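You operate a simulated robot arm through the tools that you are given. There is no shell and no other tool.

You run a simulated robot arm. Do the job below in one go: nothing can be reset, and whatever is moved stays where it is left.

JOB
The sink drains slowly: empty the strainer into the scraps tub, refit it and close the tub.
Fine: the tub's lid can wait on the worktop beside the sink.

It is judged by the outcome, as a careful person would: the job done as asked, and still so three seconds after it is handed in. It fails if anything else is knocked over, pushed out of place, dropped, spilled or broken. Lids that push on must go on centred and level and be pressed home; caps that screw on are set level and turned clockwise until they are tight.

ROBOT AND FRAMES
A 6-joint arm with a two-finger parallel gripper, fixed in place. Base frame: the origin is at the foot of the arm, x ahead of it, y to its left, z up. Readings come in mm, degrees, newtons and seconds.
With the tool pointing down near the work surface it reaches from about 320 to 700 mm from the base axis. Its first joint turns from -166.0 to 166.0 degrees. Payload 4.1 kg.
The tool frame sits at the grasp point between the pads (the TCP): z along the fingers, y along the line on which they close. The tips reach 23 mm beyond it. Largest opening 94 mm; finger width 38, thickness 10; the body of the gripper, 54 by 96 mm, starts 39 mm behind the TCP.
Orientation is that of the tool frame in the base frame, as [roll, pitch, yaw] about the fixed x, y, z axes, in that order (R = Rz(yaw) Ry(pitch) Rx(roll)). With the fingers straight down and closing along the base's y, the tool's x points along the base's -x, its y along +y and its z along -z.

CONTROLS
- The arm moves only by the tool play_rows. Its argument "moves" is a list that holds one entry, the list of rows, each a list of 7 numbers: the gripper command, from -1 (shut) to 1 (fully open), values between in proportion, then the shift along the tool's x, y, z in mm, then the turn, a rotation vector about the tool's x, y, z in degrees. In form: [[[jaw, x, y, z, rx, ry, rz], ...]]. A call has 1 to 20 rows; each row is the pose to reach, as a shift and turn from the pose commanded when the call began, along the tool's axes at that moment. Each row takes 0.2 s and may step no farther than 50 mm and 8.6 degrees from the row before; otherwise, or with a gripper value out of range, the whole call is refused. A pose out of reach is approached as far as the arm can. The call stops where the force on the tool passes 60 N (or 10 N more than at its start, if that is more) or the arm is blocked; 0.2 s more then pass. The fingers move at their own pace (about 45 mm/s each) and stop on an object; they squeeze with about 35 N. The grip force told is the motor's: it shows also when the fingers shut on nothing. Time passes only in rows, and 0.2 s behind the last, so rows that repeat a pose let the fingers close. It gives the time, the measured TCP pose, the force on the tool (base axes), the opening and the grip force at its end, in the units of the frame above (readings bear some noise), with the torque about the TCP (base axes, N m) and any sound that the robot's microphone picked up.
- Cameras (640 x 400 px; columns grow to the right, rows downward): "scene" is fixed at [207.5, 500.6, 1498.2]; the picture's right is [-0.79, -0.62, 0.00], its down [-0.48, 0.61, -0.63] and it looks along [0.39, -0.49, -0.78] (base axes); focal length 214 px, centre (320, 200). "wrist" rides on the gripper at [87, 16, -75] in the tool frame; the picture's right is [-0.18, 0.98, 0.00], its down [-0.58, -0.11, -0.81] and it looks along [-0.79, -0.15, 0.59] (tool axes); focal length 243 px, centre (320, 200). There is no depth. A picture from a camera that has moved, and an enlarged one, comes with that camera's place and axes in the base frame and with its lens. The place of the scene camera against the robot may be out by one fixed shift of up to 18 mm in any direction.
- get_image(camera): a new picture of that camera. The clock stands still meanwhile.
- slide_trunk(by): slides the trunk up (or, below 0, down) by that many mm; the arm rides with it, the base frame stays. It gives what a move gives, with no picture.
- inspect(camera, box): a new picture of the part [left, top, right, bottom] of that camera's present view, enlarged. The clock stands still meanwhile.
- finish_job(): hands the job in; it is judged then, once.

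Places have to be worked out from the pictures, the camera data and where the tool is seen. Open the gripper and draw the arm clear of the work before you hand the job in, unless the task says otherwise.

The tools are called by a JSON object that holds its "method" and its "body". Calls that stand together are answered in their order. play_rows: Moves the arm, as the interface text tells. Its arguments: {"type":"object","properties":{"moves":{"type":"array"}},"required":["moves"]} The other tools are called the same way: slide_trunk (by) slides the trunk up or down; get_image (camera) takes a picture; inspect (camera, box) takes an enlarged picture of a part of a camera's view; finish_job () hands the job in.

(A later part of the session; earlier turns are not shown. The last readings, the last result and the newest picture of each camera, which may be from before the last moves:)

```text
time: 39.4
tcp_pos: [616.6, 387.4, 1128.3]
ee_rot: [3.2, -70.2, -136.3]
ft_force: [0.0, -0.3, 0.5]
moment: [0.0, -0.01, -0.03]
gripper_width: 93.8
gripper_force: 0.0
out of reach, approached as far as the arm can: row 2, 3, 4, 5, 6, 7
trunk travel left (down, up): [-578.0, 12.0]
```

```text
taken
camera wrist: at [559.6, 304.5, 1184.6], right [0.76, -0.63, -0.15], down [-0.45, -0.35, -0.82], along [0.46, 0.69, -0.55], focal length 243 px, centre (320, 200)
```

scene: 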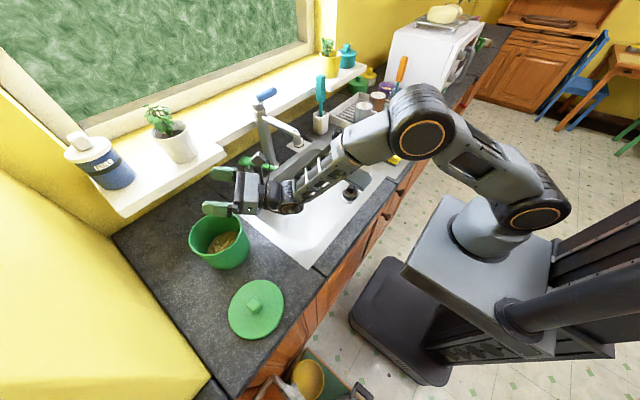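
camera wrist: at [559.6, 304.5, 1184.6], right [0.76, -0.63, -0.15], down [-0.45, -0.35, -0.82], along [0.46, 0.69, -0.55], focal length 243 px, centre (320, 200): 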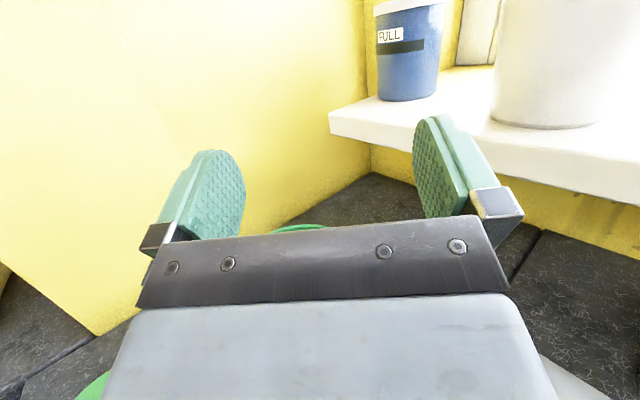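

The arm stopped about 54 mm short sideways at this roll, which looks like a wrist roll limit. I'll try the same spot with the tool rolled back 20° about its own axis.

{"method": "play_rows", "body": {"moves": [[[1, 0, 0, 0, 0, 0, -7], [1, 0, 0, 0, 0, 0, -14], [1, 0, 0, 0, 0, 0, -20], [1, -4, -18, 0, 0, 0, -20], [1, -8, -36, 0, 0, 0, -20], [1, -13, -54, 1, 0, 0, -20], [1, -13, -54, 1, 0, 0, -20]]]}}

{"method": "get_image", "body": {"camera": "wrist"}}

{"method": "get_image", "body": {"camera": "scene"}}

```text
time: 41.0
tcp_pos: [599.6, 405.0, 1119.8]
ee_rot: [46.9, -61.2, 178.5]
ft_force: [-0.5, 0.4, -0.5]
moment: [0.02, -0.03, 0.01]
gripper_width: 94.1
gripper_force: 0.0
out of reach, approached as far as the arm can: row 4, 5, 6, 7
trunk travel left (down, up): [-578.0, 12.0]
```

```text
taken
camera wrist: at [522.3, 341.2, 1176.2], right [0.7, -0.69, 0.18], down [-0.29, -0.51, -0.81], along [0.65, 0.52, -0.55], focal length 243 px, centre (320, 200)
```

wrist: 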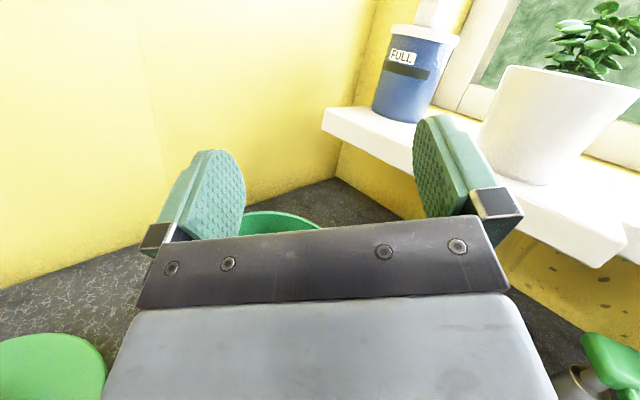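

```text
taken
```

scene: 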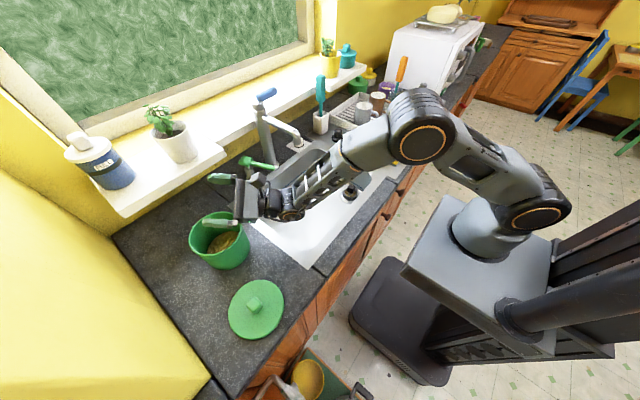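

Better, but still about 30 mm short. I'll test whether reducing the upward elevation frees the motion: level out first, then shift to the target, noting which rows get refused.

{"method": "play_rows", "body": {"moves": [[[1, 0, 0, 0, 0, -7, 0], [1, 0, 0, 0, 0, -14, 0], [1, 0, 0, 0, 0, -20, 0], [1, 2, -15, 2, 0, -20, 0], [1, 5, -29, 3, 0, -20, 0], [1, 5, -29, 3, 0, -20, 0]]]}}

```text
time: 42.4
tcp_pos: [623.5, 388.3, 1124.1]
ee_rot: [89.5, -70.2, 133.6]
ft_force: [1.0, 0.3, -1.2]
moment: [0.0, 0.02, -0.02]
gripper_width: 94.0
gripper_force: 0.1
out of reach, approached as far as the arm can: row 1, 2, 3, 4, 5, 6
trunk travel left (down, up): [-578.0, 12.0]
```

The reports suggest the last wrist joint is at its stop from turning one way. I'll roll back further (-30°), then retry the shift.

{"method": "play_rows", "body": {"moves": [[[1, 0, 0, 0, 0, 0, -8], [1, 0, 0, 0, 0, 0, -16], [1, 0, 0, 0, 0, 0, -24], [1, 0, 0, 0, 0, 0, -30], [1, 6, -18, -1, 0, 0, -30], [1, 13, -36, -2, 0, 0, -30], [1, 19.6, -54.6, -3.9, 0, 0, -30], [1, 19.6, -54.6, -3.9, 0, 0, -30]]]}}

{"method": "get_image", "body": {"camera": "scene"}}

```text
time: 44.1
tcp_pos: [607.7, 406.7, 1129.4]
ee_rot: [90.3, -40.1, 134.9]
ft_force: [-0.3, 0.2, 0.7]
moment: [0.0, 0.0, 0.01]
gripper_width: 94.2
gripper_force: 0.0
out of reach, approached as far as the arm can: row 5, 6, 7, 8
trunk travel left (down, up): [-578.0, 12.0]
```

```text
taken
```

scene: 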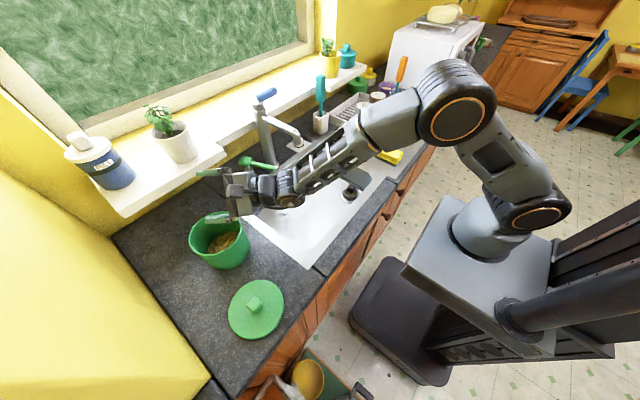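

The pattern shows heading minus base angle must stay above about 11–15°, so the tool needs to point more toward +y. I'll turn the heading by +11°, then shift over the tub.

{"method": "play_rows", "body": {"moves": [[[1, 0, 0, 0, 3.5, 4.2, 0], [1, 0, 0, 0, 7.1, 8.4, 0], [1, 6, -11, -1, 7.1, 8.4, 0], [1, 12, -22, -2, 7.1, 8.4, 0], [1, 16.9, -32.5, -3.8, 7.1, 8.4, 0], [1, 16.9, -32.5, -3.8, 7.1, 8.4, 0]]]}}

```text
time: 45.5
tcp_pos: [581.2, 428.6, 1116.6]
ee_rot: [89.8, -40.2, 144.4]
ft_force: [-0.1, 0.2, 0.2]
moment: [0.03, 0.01, 0.0]
gripper_width: 94.1
gripper_force: 0.0
trunk travel left (down, up): [-578.0, 12.0]
```

Reached cleanly with the heading at about 55°. Now I'll roll back so the camera side is on top.

{"method": "play_rows", "body": {"moves": [[[1, 0, 0, 0, 0, 0, 8.3], [1, 0, 0, 0, 0, 0, 16.6], [1, 0, 0, 0, 0, 0, 25], [1, 0, 0, 0, 0, 0, 33.3], [1, 0, 0, 0, 0, 0, 41.6], [1, 0, 0, 0, 0, 0, 50], [1, 0, 0, 0, 0, 0, 50]]]}}

{"method": "get_image", "body": {"camera": "wrist"}}

{"method": "get_image", "body": {"camera": "scene"}}

```text
time: 47.1
tcp_pos: [580.8, 428.1, 1116.6]
ee_rot: [-52.1, -89.8, -73.6]
ft_force: [-0.1, 0.4, 0.6]
moment: [-0.01, 0.0, 0.03]
gripper_width: 93.8
gripper_force: 0.1
trunk travel left (down, up): [-578.0, 12.0]
```

```text
taken
camera wrist: at [550.6, 357.6, 1202.2], right [0.8, -0.57, -0.19], down [-0.56, -0.59, -0.58], along [0.22, 0.57, -0.79], focal length 243 px, centre (320, 200)
```

wrist: 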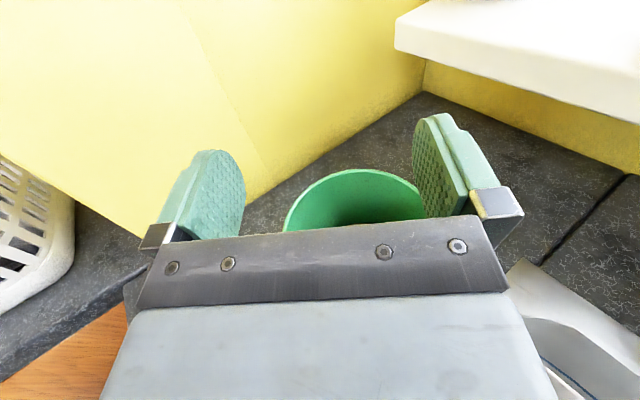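

```text
taken
```

scene: 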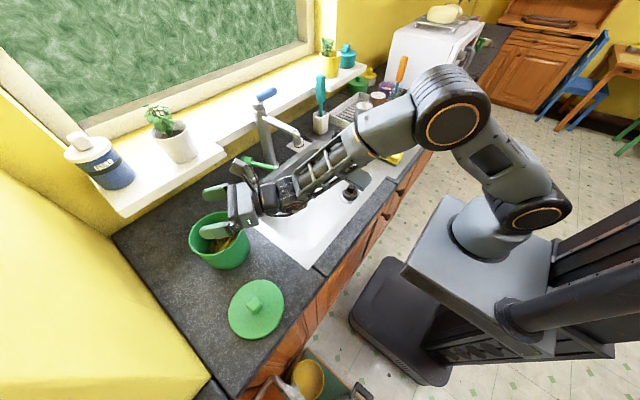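

That pose is good: tool horizontal, camera on top, over the tub. I'll test how far I can elevate beyond horizontal.

{"method": "play_rows", "body": {"moves": [[[1, 0, 0, 0, 0, 6, 0], [1, 0, 0, 0, 0, 12, 0], [1, 0, 0, 0, 0, 18, 0], [1, 0, 0, 0, 0, 24, 0], [1, 0, 0, 0, 0, 30, 0], [1, 0, 0, 0, 0, 30, 0]]]}}

{"method": "get_image", "body": {"camera": "scene"}}

{"method": "inspect", "body": {"camera": "scene", "box": [180, 140, 330, 280]}}

```text
time: 48.5
tcp_pos: [579.2, 428.2, 1115.8]
ee_rot: [0.0, -59.7, -125.6]
ft_force: [0.7, 0.4, 0.0]
moment: [-0.02, 0.0, -0.01]
gripper_width: 93.9
gripper_force: 0.1
trunk travel left (down, up): [-578.0, 12.0]
```

```text
taken
```

scene: 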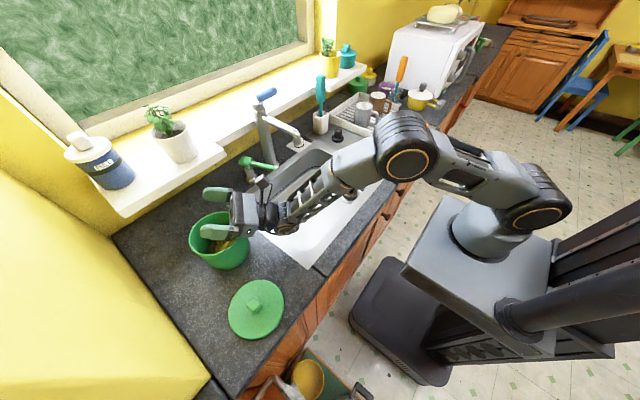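

```text
2.86 times, centred on (255, 210) of scene
camera zoom: at [207.5, 500.6, 1498.2], right [-0.79, -0.62, 0.0], down [-0.48, 0.61, -0.63], along [0.39, -0.49, -0.78], focal length 613 px, centre (506, 171)
```

zoom: 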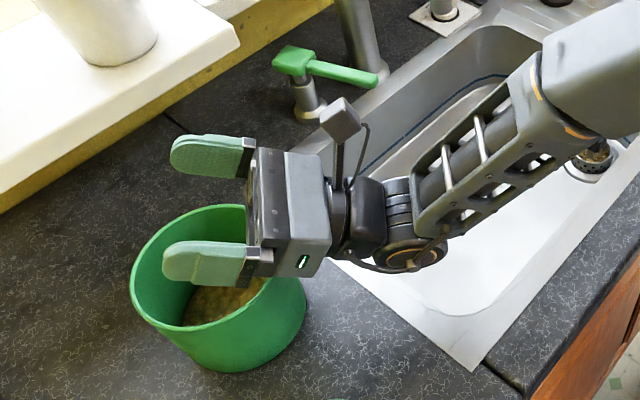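

Elevation to 30° above horizontal works over the tub with good clearance, so pouring by tilting about the closing axis is feasible. The upright carry is possible with a near-vertical grasp. I'll back out by reversing the tilt to tool-down over the sink side.

{"method": "play_rows", "body": {"moves": [[[1, 10, -3, -6, 0, -8, 0], [1, 20, -6, -12, 0, -16, 0], [1, 30, -10, -18, 0, -24, 0], [1, 40, -13, -25, 0, -32, 0], [1, 50, -16, -31, 0, -40, 0], [1, 60, -19, -37, 0, -48, 0], [1, 70, -22, -43, 0, -56, 0], [1, 80, -26, -49, 0, -64, 0], [1, 90, -29, -55, 0, -72, 0], [1, 100, -32, -61, 0, -80, 0], [1, 110, -35, -67, 0, -88, 0], [1, 120, -38, -74, 0, -96, 0], [1, 130, -42, -80, 0, -104, 0], [1, 140, -45, -86, 0, -112, 0], [1, 150, -48, -92, 0, -120, 0], [1, 150, -48, -92, 0, -120, 0]]]}}

```text
time: 52.0
tcp_pos: [451.8, 329.9, 1199.7]
ee_rot: [180.0, 0.1, 54.3]
ft_force: [0.2, 0.4, -0.2]
moment: [-0.02, 0.02, -0.01]
gripper_width: 94.0
gripper_force: 0.2
trunk travel left (down, up): [-578.0, 12.0]
```

Clean reverse path. Now I'll go above the strainer with the tool at yaw 90° and the jaws partly open (~60 mm).

{"method": "play_rows", "body": {"moves": [[[0.28, -30, 26, 10, 0, 0, -4], [0.28, -60, 52, 25, 0, 0, -8], [0.28, -92, 79, 42, 0, 0, -12], [0.28, -124, 107, 59, 0, 0, -16], [0.28, -156, 134, 76, 0, 0, -20], [0.28, -188, 162, 93, 0, 0, -24], [0.28, -220, 190, 110, 0, 0, -28], [0.28, -252, 217, 127, 0, 0, -32], [0.28, -285, 245.6, 145, 0, 0, -35.7], [0.28, -285, 245.6, 170, 0, 0, -35.7], [0.28, -285, 245.6, 200, 0, 0, -35.7], [0.28, -285, 245.6, 200, 0, 0, -35.7]]]}}

{"method": "get_image", "body": {"camera": "wrist"}}

```text
time: 54.5
tcp_pos: [484.8, -44.2, 997.9]
ee_rot: [180.0, -0.2, 90.0]
ft_force: [-0.2, 1.1, 0.3]
moment: [0.03, 0.04, -0.02]
gripper_width: 60.4
gripper_force: 0.1
trunk travel left (down, up): [-578.0, 12.0]
```

```text
taken
camera wrist: at [501.3, 42.1, 1073.1], right [0.98, -0.18, 0.0], down [-0.11, -0.58, 0.8], along [-0.15, -0.79, -0.59], focal length 243 px, centre (320, 200)
```

wrist: 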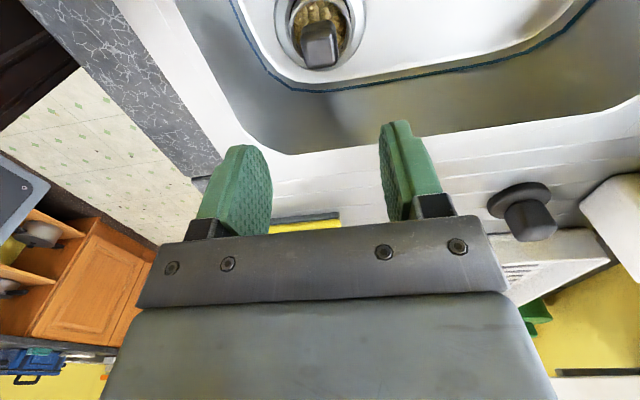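

The knob is in line under the gripper. I'll zoom to refine its position and the scrap level.

{"method": "inspect", "body": {"camera": "wrist", "box": [265, 0, 375, 80]}}

```text
5.00 times, centred on (320, 40) of wrist
camera zoom: at [501.3, 42.1, 1073.1], right [0.98, -0.18, 0.0], down [-0.11, -0.58, 0.8], along [-0.15, -0.79, -0.59], focal length 1213 px, centre (320, 1000)
```

zoom: 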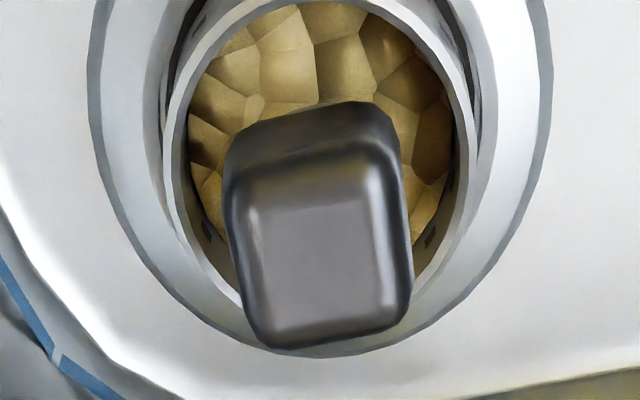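

The knob is at about (485, -45.5), 27 mm wide, and the scraps lie below the rim. I'll descend to just above grasp height.

{"method": "play_rows", "body": {"moves": [[[0.28, -0.5, 0, 25, 0, 0, 0], [0.28, -1, 0, 50, 0, 0, 0], [0.28, -1.3, 0, 75, 0, 0, 0], [0.28, -1.3, 0, 95, 0, 0, 0], [0.28, -1.3, 0, 110, 0, 0, 0], [0.28, -1.3, 0, 120, 0, 0, 0], [0.28, -1.3, 0, 128, 0, 0, 0], [0.28, -1.3, 0, 128, 0, 0, 0]]]}}

{"method": "get_image", "body": {"camera": "wrist"}}

{"method": "inspect", "body": {"camera": "scene", "box": [300, 120, 420, 240]}}

```text
time: 56.4
tcp_pos: [486.3, -45.1, 869.9]
ee_rot: [-179.9, -0.1, 90.0]
ft_force: [-0.1, -1.1, -0.6]
moment: [0.04, 0.04, -0.03]
gripper_width: 60.4
gripper_force: 0.1
trunk travel left (down, up): [-578.0, 12.0]
```

```text
taken
camera wrist: at [501.7, 41.1, 945.3], right [0.98, -0.18, 0.0], down [-0.11, -0.58, 0.8], along [-0.15, -0.79, -0.59], focal length 243 px, centre (320, 200)
```

wrist: 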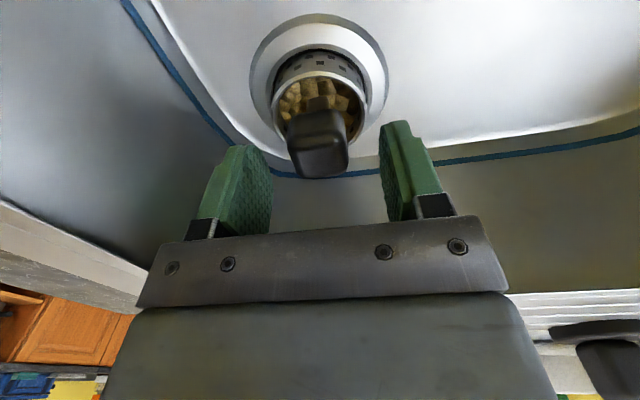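

```text
3.33 times, centred on (360, 180) of scene
camera zoom: at [207.5, 500.6, 1498.2], right [-0.79, -0.62, 0.0], down [-0.48, 0.61, -0.63], along [0.39, -0.49, -0.78], focal length 715 px, centre (187, 267)
```

zoom: 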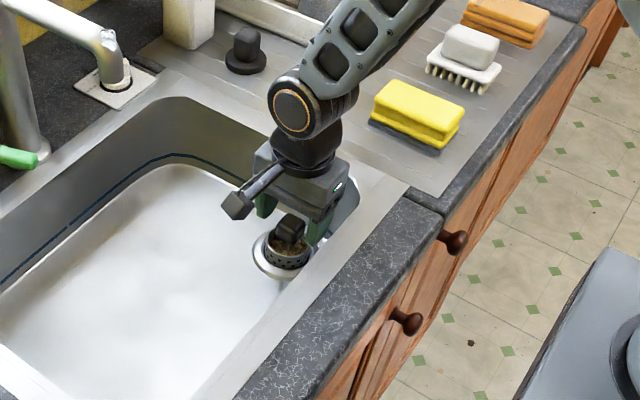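

Projection confirms the knob top at z≈855 and centred. I'll descend the last 15 mm, shift 1 mm and close on it.

{"method": "play_rows", "body": {"moves": [[[0.28, 0, -0.5, 5, 0, 0, 0], [0.28, 0, -1, 10, 0, 0, 0], [0.28, 0, -1, 15, 0, 0, 0], [0.28, 0, -1, 15, 0, 0, 0], [-1, 0, -1, 15, 0, 0, 0], [-1, 0, -1, 15, 0, 0, 0], [-1, 0, -1, 15, 0, 0, 0], [-1, 0, -1, 15, 0, 0, 0], [-1, 0, -1, 15, 0, 0, 0]]]}}

{"method": "get_image", "body": {"camera": "wrist"}}

```text
time: 58.4
tcp_pos: [483.8, -44.6, 855.7]
ee_rot: [179.9, -0.2, 90.0]
ft_force: [0.9, 0.7, -0.2]
moment: [-0.02, 0.01, -0.01]
gripper_width: 29.2
gripper_force: 35.3
trunk travel left (down, up): [-578.0, 12.0]
```

```text
taken
camera wrist: at [500.5, 41.0, 930.3], right [0.98, -0.18, 0.0], down [-0.11, -0.58, 0.8], along [-0.15, -0.79, -0.59], focal length 243 px, centre (320, 200)
```

wrist: 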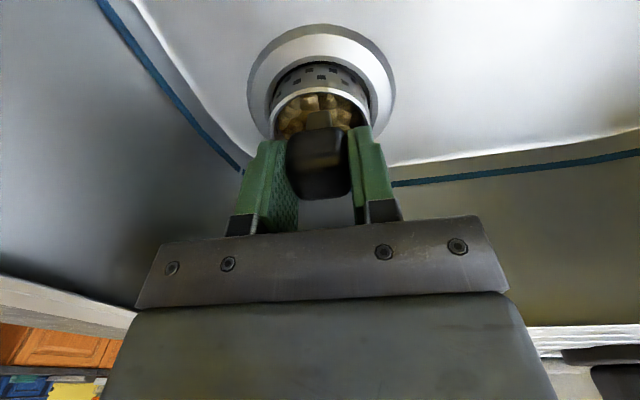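

Knob gripped at 29.2 mm, with seat reference TCP ≈ (484, -44.8, 855.5). I'll lift slowly straight up.

{"method": "play_rows", "body": {"moves": [[[-1, 0, 0, -4, 0, 0, 0], [-1, 0, 0, -8, 0, 0, 0], [-1, 0, 0, -13, 0, 0, 0], [-1, 0, 0, -20, 0, 0, 0], [-1, 0, 0, -30, 0, 0, 0], [-1, 0, 0, -30, 0, 0, 0]]]}}

{"method": "get_image", "body": {"camera": "wrist"}}

{"method": "inspect", "body": {"camera": "scene", "box": [300, 140, 400, 230]}}

```text
time: 59.8
tcp_pos: [484.3, -45.3, 885.9]
ee_rot: [180.0, -0.2, 89.9]
ft_force: [0.3, -1.1, -0.3]
moment: [0.01, -0.01, -0.04]
gripper_width: 29.2
gripper_force: 35.1
trunk travel left (down, up): [-578.0, 12.0]
```

```text
taken
camera wrist: at [500.3, 40.8, 960.8], right [0.98, -0.18, 0.0], down [-0.11, -0.58, 0.8], along [-0.15, -0.79, -0.59], focal length 243 px, centre (320, 200)
```

wrist: 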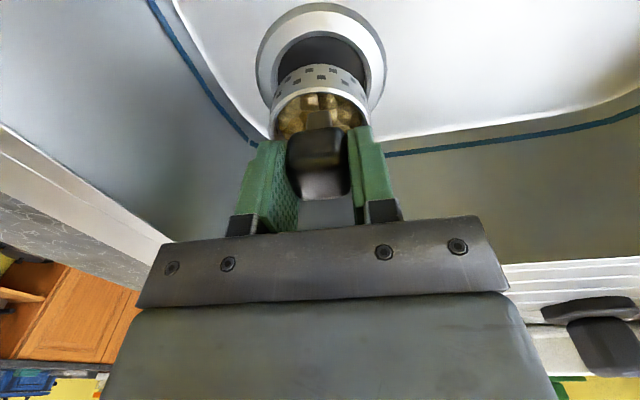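

```text
4.44 times, centred on (350, 185) of scene
camera zoom: at [207.5, 500.6, 1498.2], right [-0.79, -0.62, 0.0], down [-0.48, 0.61, -0.63], along [0.39, -0.49, -0.78], focal length 953 px, centre (187, 267)
```

zoom: 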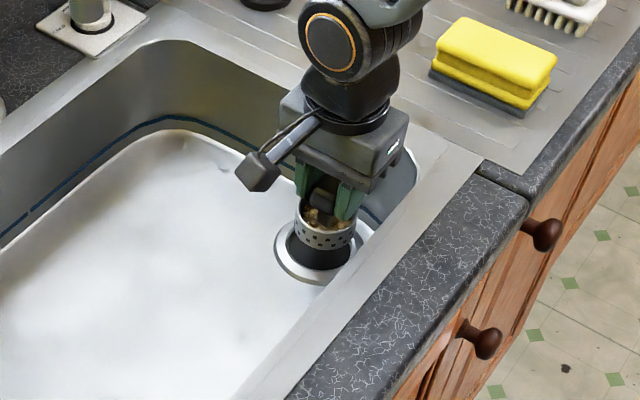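

The strainer is free of the drain and upright. I'll continue up well above the rim at a moderate pace.

{"method": "play_rows", "body": {"moves": [[[-1, 0, 0, -15, 0, 0, 0], [-1, 0, 0, -40, 0, 0, 0], [-1, 0, 0, -70, 0, 0, 0], [-1, 0, 0, -100, 0, 0, 0], [-1, 0, 0, -130, 0, 0, 0], [-1, 0, 0, -160, 0, 0, 0], [-1, 0, 0, -190, 0, 0, 0], [-1, 0, 0, -220, 0, 0, 0], [-1, 0, 0, -250, 0, 0, 0], [-1, 0, 0, -270, 0, 0, 0], [-1, 0, 0, -280, 0, 0, 0], [-1, 0, 0, -280, 0, 0, 0]]]}}

{"method": "get_image", "body": {"camera": "wrist"}}

```text
time: 62.4
tcp_pos: [484.8, -46.2, 1164.8]
ee_rot: [-180.0, -0.1, 90.0]
ft_force: [-0.3, -0.2, -0.2]
moment: [-0.02, 0.01, -0.02]
gripper_width: 29.3
gripper_force: 35.4
trunk travel left (down, up): [-578.0, 12.0]
```

```text
taken
camera wrist: at [500.4, 40.1, 1240.5], right [0.98, -0.18, 0.0], down [-0.11, -0.58, 0.8], along [-0.15, -0.79, -0.59], focal length 243 px, centre (320, 200)
```

wrist: 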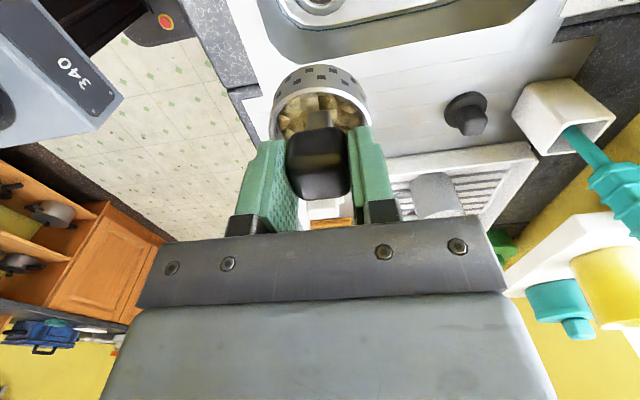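

Contents are still in place. I'll carry it level toward the tub, yawing to the pour heading.

{"method": "play_rows", "body": {"moves": [[[-1, 12, 0, 0, 0, 0, 1], [-1, 36, 1, 0, 0, 0, 3], [-1, 64, 2, 0, 0, 0, 5.5], [-1, 94, 3, 0, 0, 0, 8], [-1, 124, 5, 0, 0, 0, 10.5], [-1, 154, 6, 0, 0, 0, 13], [-1, 184, 7, 0, 0, 0, 15.5], [-1, 214, 8, 0, 0, 0, 18], [-1, 244, 9, 0, 0, 0, 20.5], [-1, 274, 10, 0, 0, 0, 23], [-1, 304, 11, 0, 0, 0, 26], [-1, 334, 12, 0, 0, 0, 29], [-1, 360, 13, 0, 0, 0, 31.5], [-1, 384, 14, 0, 0, 0, 33.8], [-1, 400, 15, 0, 0, 0, 35.2], [-1, 406, 15, 0, 0, 0, 35.7], [-1, 406, 15, 0, 0, 0, 35.7]]]}}

{"method": "get_image", "body": {"camera": "wrist"}}

{"method": "get_image", "body": {"camera": "scene"}}

```text
time: 66.0
tcp_pos: [499.2, 360.9, 1166.7]
ee_rot: [-180.0, -0.1, 54.2]
ft_force: [0.8, 0.2, -0.9]
moment: [-0.03, 0.0, -0.01]
gripper_width: 29.1
gripper_force: 35.1
trunk travel left (down, up): [-578.0, 12.0]
```

```text
taken
camera wrist: at [562.4, 420.9, 1241.8], right [0.69, -0.72, 0.0], down [-0.43, -0.41, 0.81], along [-0.58, -0.56, -0.59], focal length 243 px, centre (320, 200)
```

wrist: 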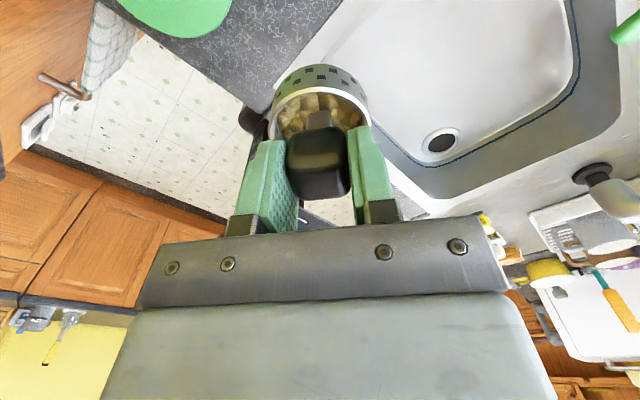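

```text
taken
```

scene: 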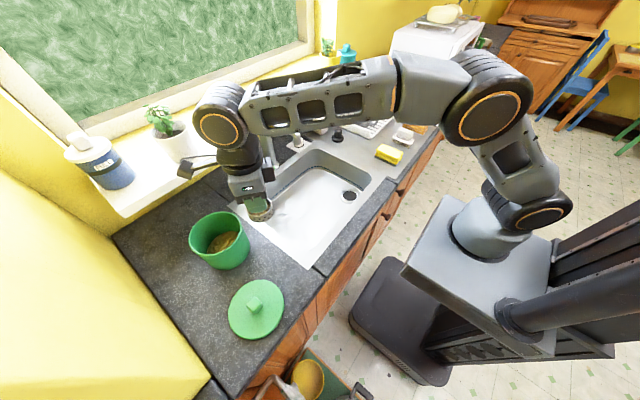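

Upright and intact beside the tub. I'll lower a bit and move it over the tub's mouth with only a slight (12°) tilt at the very end for reach.

{"method": "play_rows", "body": {"moves": [[[-1, 10, 4, 10, 0, 0, 0], [-1, 26, 11, 24, 0, 0, 0], [-1, 43, 19, 36, 0, 0, 0], [-1, 58, 23, 36, 0, 2, 0], [-1, 75, 28, 36, 0, 5, 0], [-1, 92, 33, 36, 0, 9, 0], [-1, 104.7, 36.4, 36, 0, 12, 0], [-1, 104.7, 36.4, 36, 0, 12, 0]]]}}

{"method": "get_image", "body": {"camera": "wrist"}}

{"method": "inspect", "body": {"camera": "scene", "box": [160, 130, 320, 290]}}

```text
time: 67.8
tcp_pos: [582.4, 417.1, 1128.0]
ee_rot: [-179.9, -12.1, 54.3]
ft_force: [1.0, 0.2, -0.4]
moment: [0.0, -0.02, -0.03]
gripper_width: 29.0
gripper_force: 35.2
out of reach, approached as far as the arm can: row 6, 7, 8
trunk travel left (down, up): [-578.0, 12.0]
```

```text
taken
camera wrist: at [635.7, 464.1, 1219.2], right [0.69, -0.72, -0.04], down [-0.52, -0.54, 0.67], along [-0.5, -0.44, -0.74], focal length 243 px, centre (320, 200)
```

wrist: 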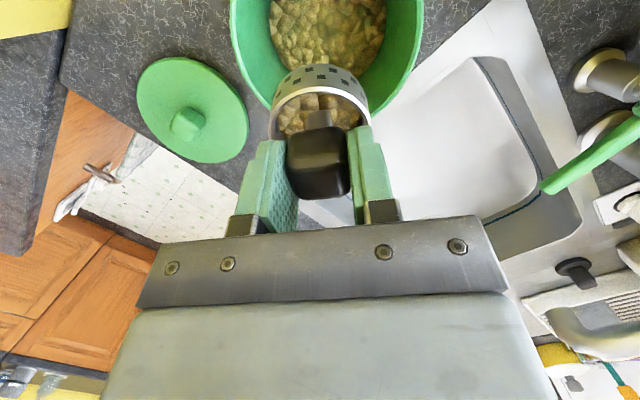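

```text
2.50 times, centred on (240, 210) of scene
camera zoom: at [207.5, 500.6, 1498.2], right [-0.79, -0.62, 0.0], down [-0.48, 0.61, -0.63], along [0.39, -0.49, -0.78], focal length 536 px, centre (520, 175)
```

zoom: 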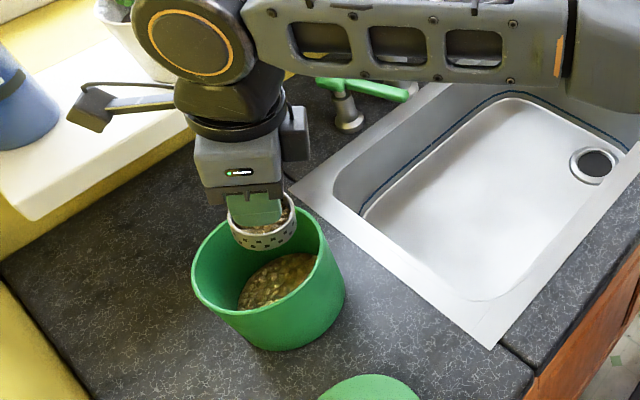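

The strainer is over the tub's mouth with scraps inside. I'll tilt gradually, to about 60° first, keeping the bowl within the mouth, then check.

{"method": "play_rows", "body": {"moves": [[[-1, 1, 0, 0, 0, 4, 0], [-1, 3, 0.5, -1, 0, 8, 0], [-1, 5, 1, -2, 0, 12, 0], [-1, 7, 1, -3, 0, 16, 0], [-1, 9, 1.5, -4, 0, 20, 0], [-1, 11.7, 1.9, -4.7, 0, 24, 0], [-1, 11.7, 1.9, -4.7, 0, 28, 0], [-1, 11.7, 1.9, -4.7, 0, 32, 0], [-1, 11.7, 1.9, -4.7, 0, 36, 0], [-1, 11.7, 1.9, -4.7, 0, 40, 0], [-1, 11.7, 1.9, -4.7, 0, 44, 0], [-1, 11.7, 1.9, -4.7, 0, 48, 0], [-1, 11.7, 1.9, -4.7, 0, 48, 0]]]}}

{"method": "get_image", "body": {"camera": "wrist"}}

{"method": "inspect", "body": {"camera": "scene", "box": [160, 130, 320, 290]}}

```text
time: 70.5
tcp_pos: [590.3, 425.9, 1135.8]
ee_rot: [-179.9, -60.0, 54.3]
ft_force: [0.7, -0.2, -1.0]
moment: [-0.03, -0.01, -0.02]
gripper_width: 29.2
gripper_force: 35.1
trunk travel left (down, up): [-578.0, 12.0]
```

```text
taken
camera wrist: at [589.9, 397.8, 1247.5], right [0.74, -0.65, -0.16], down [-0.67, -0.74, -0.1], along [-0.05, 0.18, -0.98], focal length 243 px, centre (320, 200)
```

wrist: 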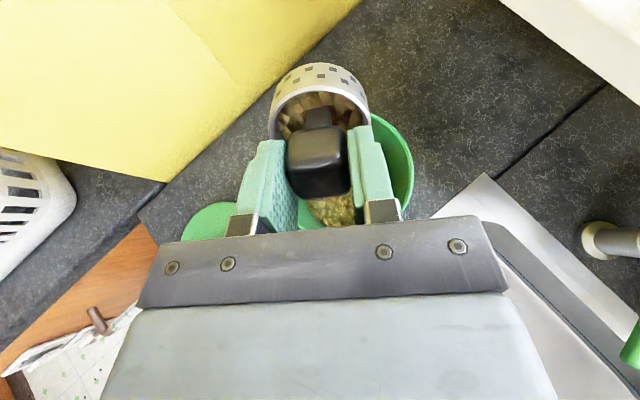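

```text
2.50 times, centred on (240, 210) of scene
camera zoom: at [207.5, 500.6, 1498.2], right [-0.79, -0.62, 0.0], down [-0.48, 0.61, -0.63], along [0.39, -0.49, -0.78], focal length 536 px, centre (520, 175)
```

zoom: 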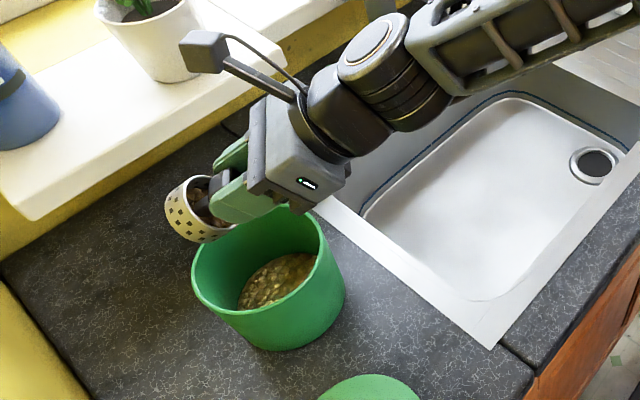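

Still contained at 60°. By geometry the low lip is right over the mouth. I'll continue tilting to 100°.

{"method": "play_rows", "body": {"moves": [[[-1, 0, 0, 0, 0, 4, 0], [-1, 0, 0, 0, 0, 8, 0], [-1, 0, 0, 0, 0, 12, 0], [-1, 0, 0, 0, 0, 16, 0], [-1, 0, 0, 0, 0, 20, 0], [-1, 0, 0, 0, 0, 24, 0], [-1, 0, 0, 0, 0, 28, 0], [-1, 0, 0, 0, 0, 32, 0], [-1, 0, 0, 0, 0, 36, 0], [-1, 0, 0, 0, 0, 40, 0], [-1, 0, 0, 0, 0, 40, 0]]]}}

{"method": "get_image", "body": {"camera": "wrist"}}

{"method": "inspect", "body": {"camera": "scene", "box": [160, 130, 320, 290]}}

```text
time: 73.0
tcp_pos: [589.3, 425.5, 1135.7]
ee_rot: [-0.3, -79.8, -125.5]
ft_force: [0.4, -0.6, -0.7]
moment: [-0.04, 0.02, -0.02]
gripper_width: 29.3
gripper_force: 35.1
trunk travel left (down, up): [-578.0, 12.0]
```

```text
taken
camera wrist: at [550.9, 343.5, 1207.3], right [0.82, -0.55, -0.18], down [-0.49, -0.5, -0.71], along [0.3, 0.67, -0.68], focal length 243 px, centre (320, 200)
```

wrist: 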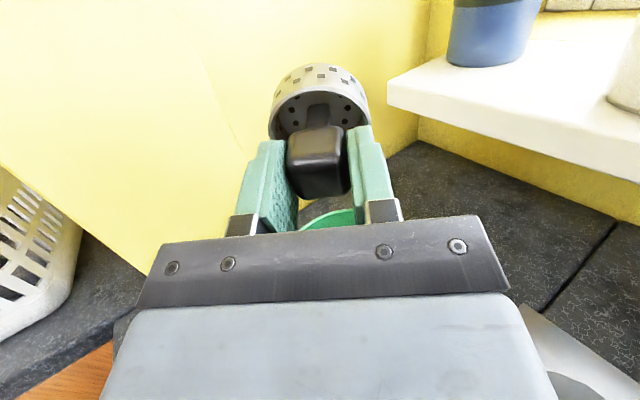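

```text
2.50 times, centred on (240, 210) of scene
camera zoom: at [207.5, 500.6, 1498.2], right [-0.79, -0.62, 0.0], down [-0.48, 0.61, -0.63], along [0.39, -0.49, -0.78], focal length 536 px, centre (520, 175)
```

zoom: 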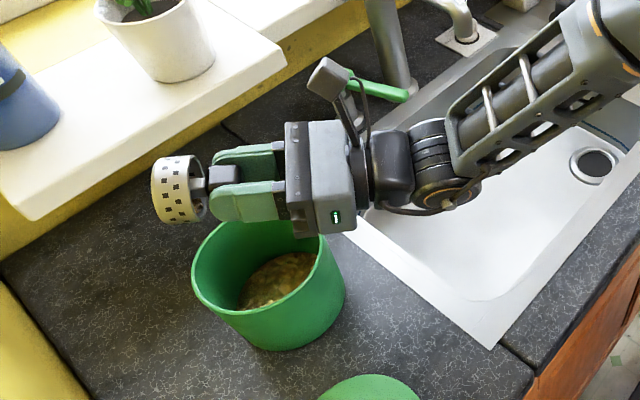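

Most of the scraps seem to have slid out. I'll inspect the bowl and the tub, then tilt further.

{"method": "inspect", "body": {"camera": "wrist", "box": [250, 50, 400, 150]}}

{"method": "inspect", "body": {"camera": "scene", "box": [190, 180, 270, 275]}}

```text
4.00 times, centred on (325, 100) of wrist
camera zoom: at [550.9, 343.5, 1207.3], right [0.82, -0.55, -0.18], down [-0.49, -0.5, -0.71], along [0.3, 0.67, -0.68], focal length 970 px, centre (300, 600)
```

zoom: 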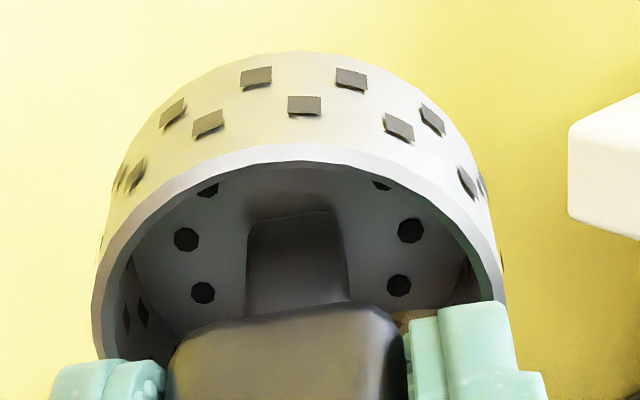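

```text
4.21 times, centred on (230, 228) of scene
camera zoom: at [207.5, 500.6, 1498.2], right [-0.79, -0.62, 0.0], down [-0.48, 0.61, -0.63], along [0.39, -0.49, -0.78], focal length 903 px, centre (699, 84)
```

zoom: 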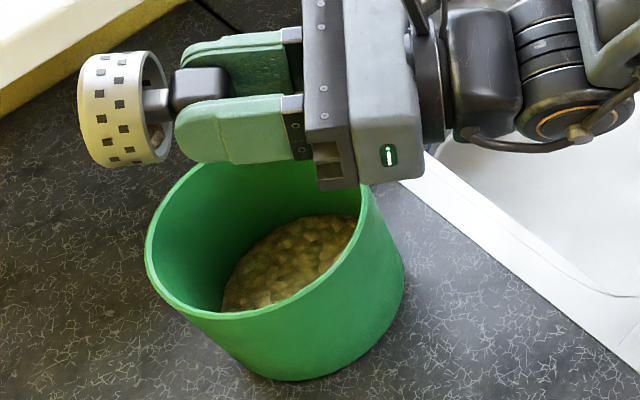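

A few bits remain on the low side. I'll tilt further to about 130°, raising slightly for clearance.

{"method": "play_rows", "body": {"moves": [[[-1, 3, 0, 0, 0, 4, 0], [-1, 6, 0, 1, 0, 8, 0], [-1, 9, 0, 1, 0, 12, 0], [-1, 12, 0, 2, 0, 16, 0], [-1, 15, 0, 2, 0, 20, 0], [-1, 18, 0, 3, 0, 24, 0], [-1, 20, 0, 3, 0, 28, 0], [-1, 22, 0, 3, 0, 32, 0], [-1, 22, 0, 3, 0, 32, 0]]]}}

{"method": "inspect", "body": {"camera": "wrist", "box": [250, 50, 400, 150]}}

{"method": "inspect", "body": {"camera": "scene", "box": [180, 160, 300, 275]}}

```text
time: 75.0
tcp_pos: [595.6, 414.5, 1159.0]
ee_rot: [1.0, -48.1, -125.5]
ft_force: [0.0, 0.3, -1.2]
moment: [0.01, 0.03, -0.02]
gripper_width: 29.4
gripper_force: 34.6
out of reach, approached as far as the arm can: row 8, 9
trunk travel left (down, up): [-578.0, 12.0]
```

```text
4.00 times, centred on (325, 100) of wrist
camera zoom: at [543.0, 313.4, 1172.4], right [0.88, -0.46, -0.13], down [-0.2, -0.12, -0.97], along [0.44, 0.88, -0.2], focal length 970 px, centre (300, 600)
```

zoom: 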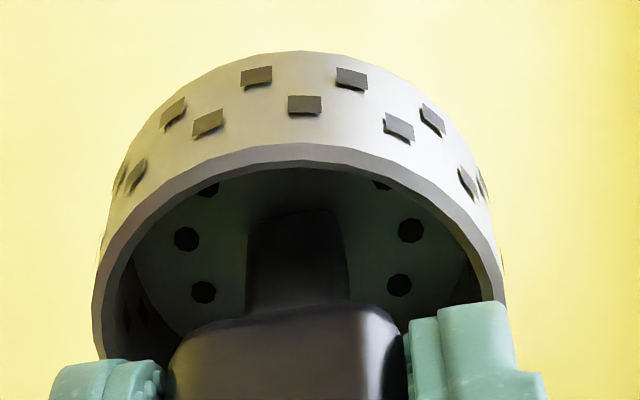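

```text
3.48 times, centred on (240, 218) of scene
camera zoom: at [207.5, 500.6, 1498.2], right [-0.79, -0.62, 0.0], down [-0.48, 0.61, -0.63], along [0.39, -0.49, -0.78], focal length 746 px, centre (598, 139)
```

zoom: 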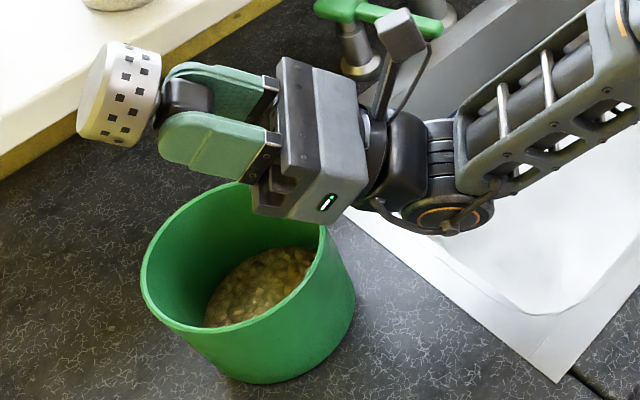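

The bowl looks empty from here. I'll give it a few small shakes to shed anything stuck, then check from other angles.

{"method": "play_rows", "body": {"moves": [[[-1, 0, 0, 0, 0, -4, 0], [-1, 9, 0, 8, 0, -4, 0], [-1, 0, 0, 0, 0, -4, 0], [-1, 9, 0, 8, 0, -4, 0], [-1, 0, 0, 0, 0, -4, 0], [-1, 9, 0, 8, 0, -4, 0], [-1, 0, 0, 0, 0, -4, 0], [-1, 0, 0, 0, 0, -11, 0], [-1, 0, 0, 0, 0, -3, 0], [-1, 0, 0, 0, 0, -11, 0], [-1, 0, 0, 0, 0, -3, 0], [-1, 0, 0, 0, 0, -3, 0]]]}}

{"method": "get_image", "body": {"camera": "wrist"}}

{"method": "inspect", "body": {"camera": "scene", "box": [180, 160, 300, 275]}}

```text
time: 77.5
tcp_pos: [595.2, 415.4, 1156.9]
ee_rot: [0.2, -51.0, -125.6]
ft_force: [0.3, -0.4, -1.4]
moment: [0.03, 0.03, -0.02]
gripper_width: 29.1
gripper_force: 34.6
trunk travel left (down, up): [-578.0, 12.0]
```

```text
taken
camera wrist: at [543.1, 314.7, 1177.8], right [0.87, -0.48, -0.14], down [-0.24, -0.15, -0.96], along [0.44, 0.87, -0.24], focal length 243 px, centre (320, 200)
```

wrist: 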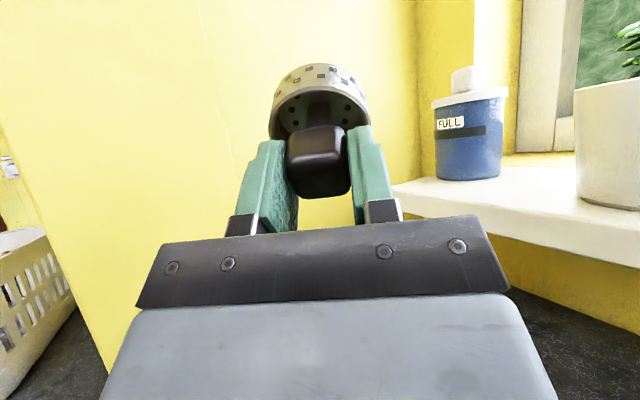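

```text
3.48 times, centred on (240, 218) of scene
camera zoom: at [207.5, 500.6, 1498.2], right [-0.79, -0.62, 0.0], down [-0.48, 0.61, -0.63], along [0.39, -0.49, -0.78], focal length 746 px, centre (598, 139)
```

zoom: 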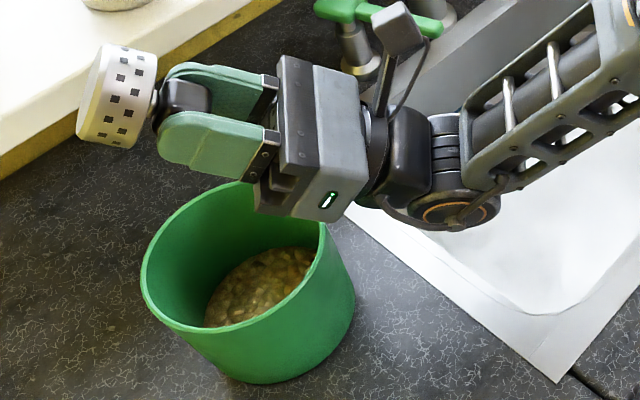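

It appears empty with no debris around. I'll tilt back to 60° over the tub so the wrist camera can see the whole bowl.

{"method": "play_rows", "body": {"moves": [[[-1, 0, -1, 0, 0, -7.7, 0], [-1, 0, -2, 0, 0, -15.4, 0], [-1, -2, -4, -1, 0, -23, 0], [-1, -5, -5, -2, 0, -30.7, 0], [-1, -8, -6, -4, 0, -38.3, 0], [-1, -11, -7, -5, 0, -46, 0], [-1, -14, -8, -6, 0, -53.7, 0], [-1, -17, -9, -8, 0, -61.3, 0], [-1, -19.9, -10, -8.8, 0, -69, 0], [-1, -19.9, -10, -8.8, 0, -69, 0]]]}}

{"method": "inspect", "body": {"camera": "wrist", "box": [240, 40, 420, 240]}}

```text
time: 79.8
tcp_pos: [589.6, 425.6, 1137.0]
ee_rot: [-180.0, -60.1, 54.2]
ft_force: [0.7, -0.5, -1.2]
moment: [0.0, 0.01, -0.02]
gripper_width: 29.4
gripper_force: 35.1
trunk travel left (down, up): [-578.0, 12.0]
```

```text
2.00 times, centred on (330, 140) of wrist
camera zoom: at [590.4, 399.3, 1249.0], right [0.74, -0.65, -0.16], down [-0.67, -0.74, -0.1], along [-0.05, 0.18, -0.98], focal length 485 px, centre (300, 320)
```

zoom: 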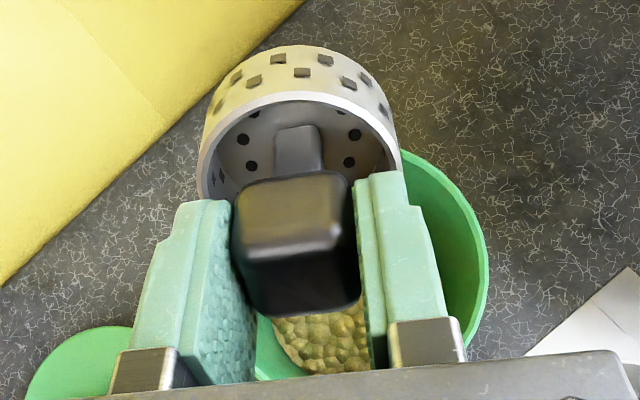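

The bowl is clean and the scraps are in the tub. I'll back away, returning the strainer upright.

{"method": "play_rows", "body": {"moves": [[[-1, -3, -4, -13, 0, -7.5, 0], [-1, -7, -9, -27, 0, -15, 0], [-1, -10, -13, -40, 0, -22.5, 0], [-1, -13, -18, -53, 0, -30, 0], [-1, -17, -22, -67, 0, -37.5, 0], [-1, -20, -27, -80, 0, -45, 0], [-1, -23, -31, -93, 0, -52.5, 0], [-1, -27, -35.8, -106.7, 0, -60, 0], [-1, -27, -35.8, -106.7, 0, -60, 0]]]}}

{"method": "get_image", "body": {"camera": "wrist"}}

{"method": "inspect", "body": {"camera": "scene", "box": [150, 150, 310, 350]}}

```text
time: 81.8
tcp_pos: [499.0, 361.7, 1167.1]
ee_rot: [-180.0, 0.1, 54.4]
ft_force: [-0.1, -0.1, -0.8]
moment: [0.02, 0.0, -0.01]
gripper_width: 29.4
gripper_force: 35.2
trunk travel left (down, up): [-578.0, 12.0]
```

```text
taken
camera wrist: at [562.3, 421.9, 1241.4], right [0.69, -0.72, 0.0], down [-0.43, -0.41, 0.81], along [-0.58, -0.56, -0.59], focal length 243 px, centre (320, 200)
```

wrist: 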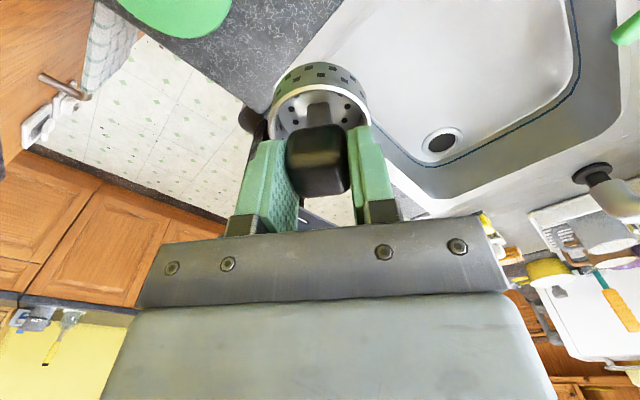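

```text
2.00 times, centred on (230, 250) of scene
camera zoom: at [207.5, 500.6, 1498.2], right [-0.79, -0.62, 0.0], down [-0.48, 0.61, -0.63], along [0.39, -0.49, -0.78], focal length 429 px, centre (500, 100)
```

zoom: 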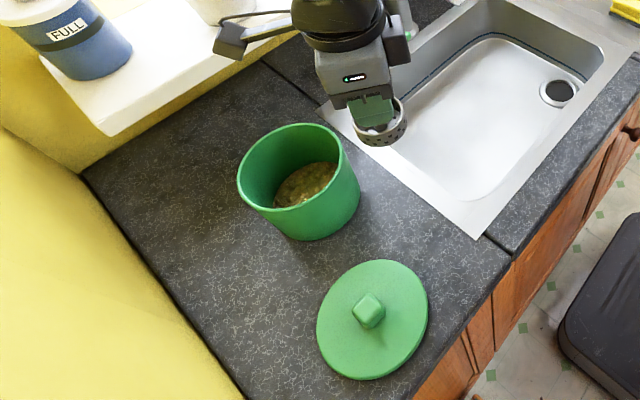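

Strainer empty and upright, worktop clean, tub and lid undisturbed. I'll carry it back to above the drain with yaw 90°.

{"method": "play_rows", "body": {"moves": [[[-1, -14, 9, 0, 0, 0, -1.5], [-1, -42, 28, 0, 0, 0, -4.5], [-1, -72, 48, 0, 0, 0, -7.6], [-1, -103, 68.5, 0, 0, 0, -10.8], [-1, -134, 89, 0, 0, 0, -14.1], [-1, -165, 110, 0, 0, 0, -17.3], [-1, -196, 130, 0, 0, 0, -20.6], [-1, -227, 151, 0, 0, 0, -23.8], [-1, -258, 171.5, 0, 0, 0, -27.1], [-1, -289, 192, 0, 0, 0, -30.3], [-1, -316, 210, 0, 0, 0, -33.2], [-1, -332, 221, 0, 0, 0, -34.9], [-1, -339, 225.5, 0, 0, 0, -35.6], [-1, -339, 225.5, 0, 0, 0, -35.6]]]}}

```text
time: 84.8
tcp_pos: [485.2, -46.1, 1165.4]
ee_rot: [-179.9, 0.0, 89.9]
ft_force: [0.1, 0.8, -0.7]
moment: [0.0, 0.01, -0.05]
gripper_width: 29.2
gripper_force: 35.7
trunk travel left (down, up): [-578.0, 12.0]
```

Nearly over the drain. I'll descend into the basin to about 50 mm above the seat, correcting by ~1 mm, and check alignment.

{"method": "play_rows", "body": {"moves": [[[-1, 0, 0, 20, 0, 0, 0], [-1, 0.5, -0.3, 55, 0, 0, 0], [-1, 0.8, -0.6, 90, 0, 0, 0], [-1, 0.8, -0.6, 125, 0, 0, 0], [-1, 0.8, -0.6, 160, 0, 0, 0], [-1, 0.8, -0.6, 195, 0, 0, 0], [-1, 0.8, -0.6, 230, 0, 0, 0], [-1, 0.8, -0.6, 250, 0, 0, 0], [-1, 0.8, -0.6, 262, 0, 0, 0], [-1, 0.8, -0.6, 262, 0, 0, 0]]]}}

{"method": "get_image", "body": {"camera": "wrist"}}

{"method": "inspect", "body": {"camera": "scene", "box": [300, 140, 400, 230]}}

```text
time: 87.0
tcp_pos: [483.6, -44.7, 904.7]
ee_rot: [180.0, -0.1, 90.0]
ft_force: [-0.2, 0.4, -0.3]
moment: [-0.02, 0.02, 0.04]
gripper_width: 29.4
gripper_force: 35.0
trunk travel left (down, up): [-578.0, 12.0]
```

```text
taken
camera wrist: at [499.9, 41.7, 978.7], right [0.98, -0.19, 0.0], down [-0.11, -0.58, 0.8], along [-0.15, -0.79, -0.59], focal length 243 px, centre (320, 200)
```

wrist: 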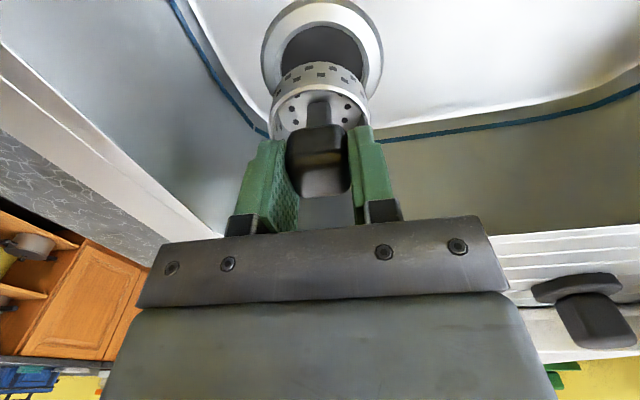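

```text
4.44 times, centred on (350, 185) of scene
camera zoom: at [207.5, 500.6, 1498.2], right [-0.79, -0.62, 0.0], down [-0.48, 0.61, -0.63], along [0.39, -0.49, -0.78], focal length 953 px, centre (187, 267)
```

zoom: 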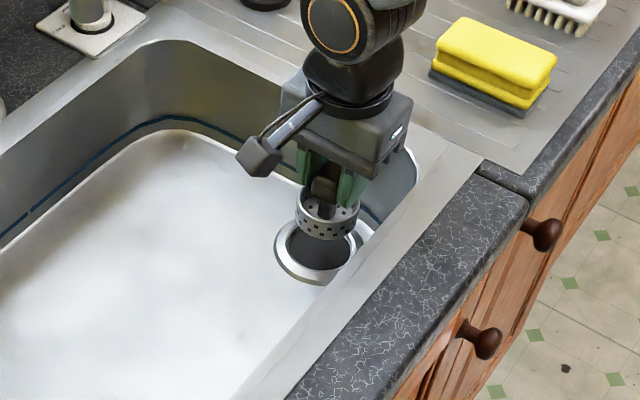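

Aligned over the hole. I'll lower to about 16 mm above the seat slowly.

{"method": "play_rows", "body": {"moves": [[[-1, 0, 0.3, 8, 0, 0, 0], [-1, -0.2, 0.5, 16, 0, 0, 0], [-1, -0.2, 0.5, 22, 0, 0, 0], [-1, -0.2, 0.5, 27, 0, 0, 0], [-1, -0.2, 0.5, 32, 0, 0, 0], [-1, -0.2, 0.5, 32, 0, 0, 0]]]}}

{"method": "inspect", "body": {"camera": "wrist", "box": [220, 0, 420, 150]}}

```text
time: 88.3
tcp_pos: [483.1, -44.0, 872.2]
ee_rot: [179.9, -0.1, 90.0]
ft_force: [-0.2, 0.1, -0.1]
moment: [-0.01, 0.01, 0.0]
gripper_width: 29.3
gripper_force: 35.3
trunk travel left (down, up): [-578.0, 12.0]
```

```text
2.67 times, centred on (320, 75) of wrist
camera zoom: at [500.7, 41.3, 946.6], right [0.98, -0.19, 0.0], down [-0.11, -0.58, 0.8], along [-0.15, -0.79, -0.59], focal length 647 px, centre (320, 533)
```

zoom: 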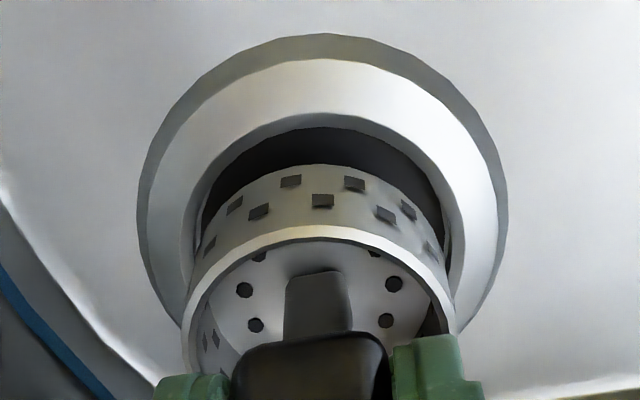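

It's centred and starting to enter the drain hole with no force. I'll lower gently toward the seat.

{"method": "play_rows", "body": {"moves": [[[-1, -0.3, 0.4, 3, 0, 0, 0], [-1, -0.3, 0.4, 6, 0, 0, 0], [-1, -0.3, 0.4, 9, 0, 0, 0], [-1, -0.3, 0.4, 12, 0, 0, 0], [-1, -0.3, 0.4, 12, 0, 0, 0]]]}}

{"method": "inspect", "body": {"camera": "wrist", "box": [220, 0, 420, 150]}}

```text
time: 89.5
tcp_pos: [484.6, -45.6, 859.3]
ee_rot: [180.0, -0.1, 89.8]
ft_force: [-0.4, -0.3, -0.5]
moment: [-0.01, 0.02, 0.0]
gripper_width: 29.3
gripper_force: 35.0
trunk travel left (down, up): [-578.0, 12.0]
```

```text
2.67 times, centred on (320, 75) of wrist
camera zoom: at [500.9, 40.9, 934.2], right [0.98, -0.19, 0.0], down [-0.11, -0.58, 0.8], along [-0.15, -0.79, -0.59], focal length 647 px, centre (320, 533)
```

zoom: 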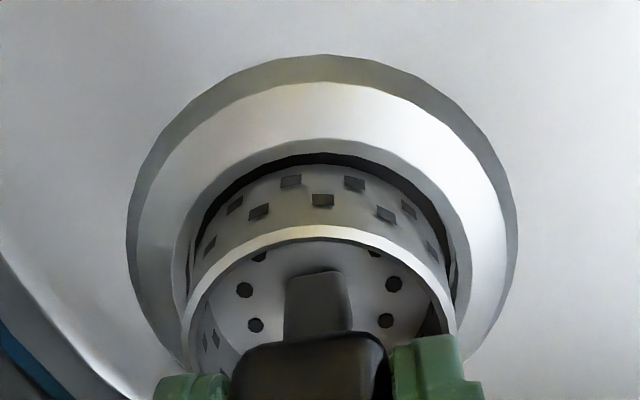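

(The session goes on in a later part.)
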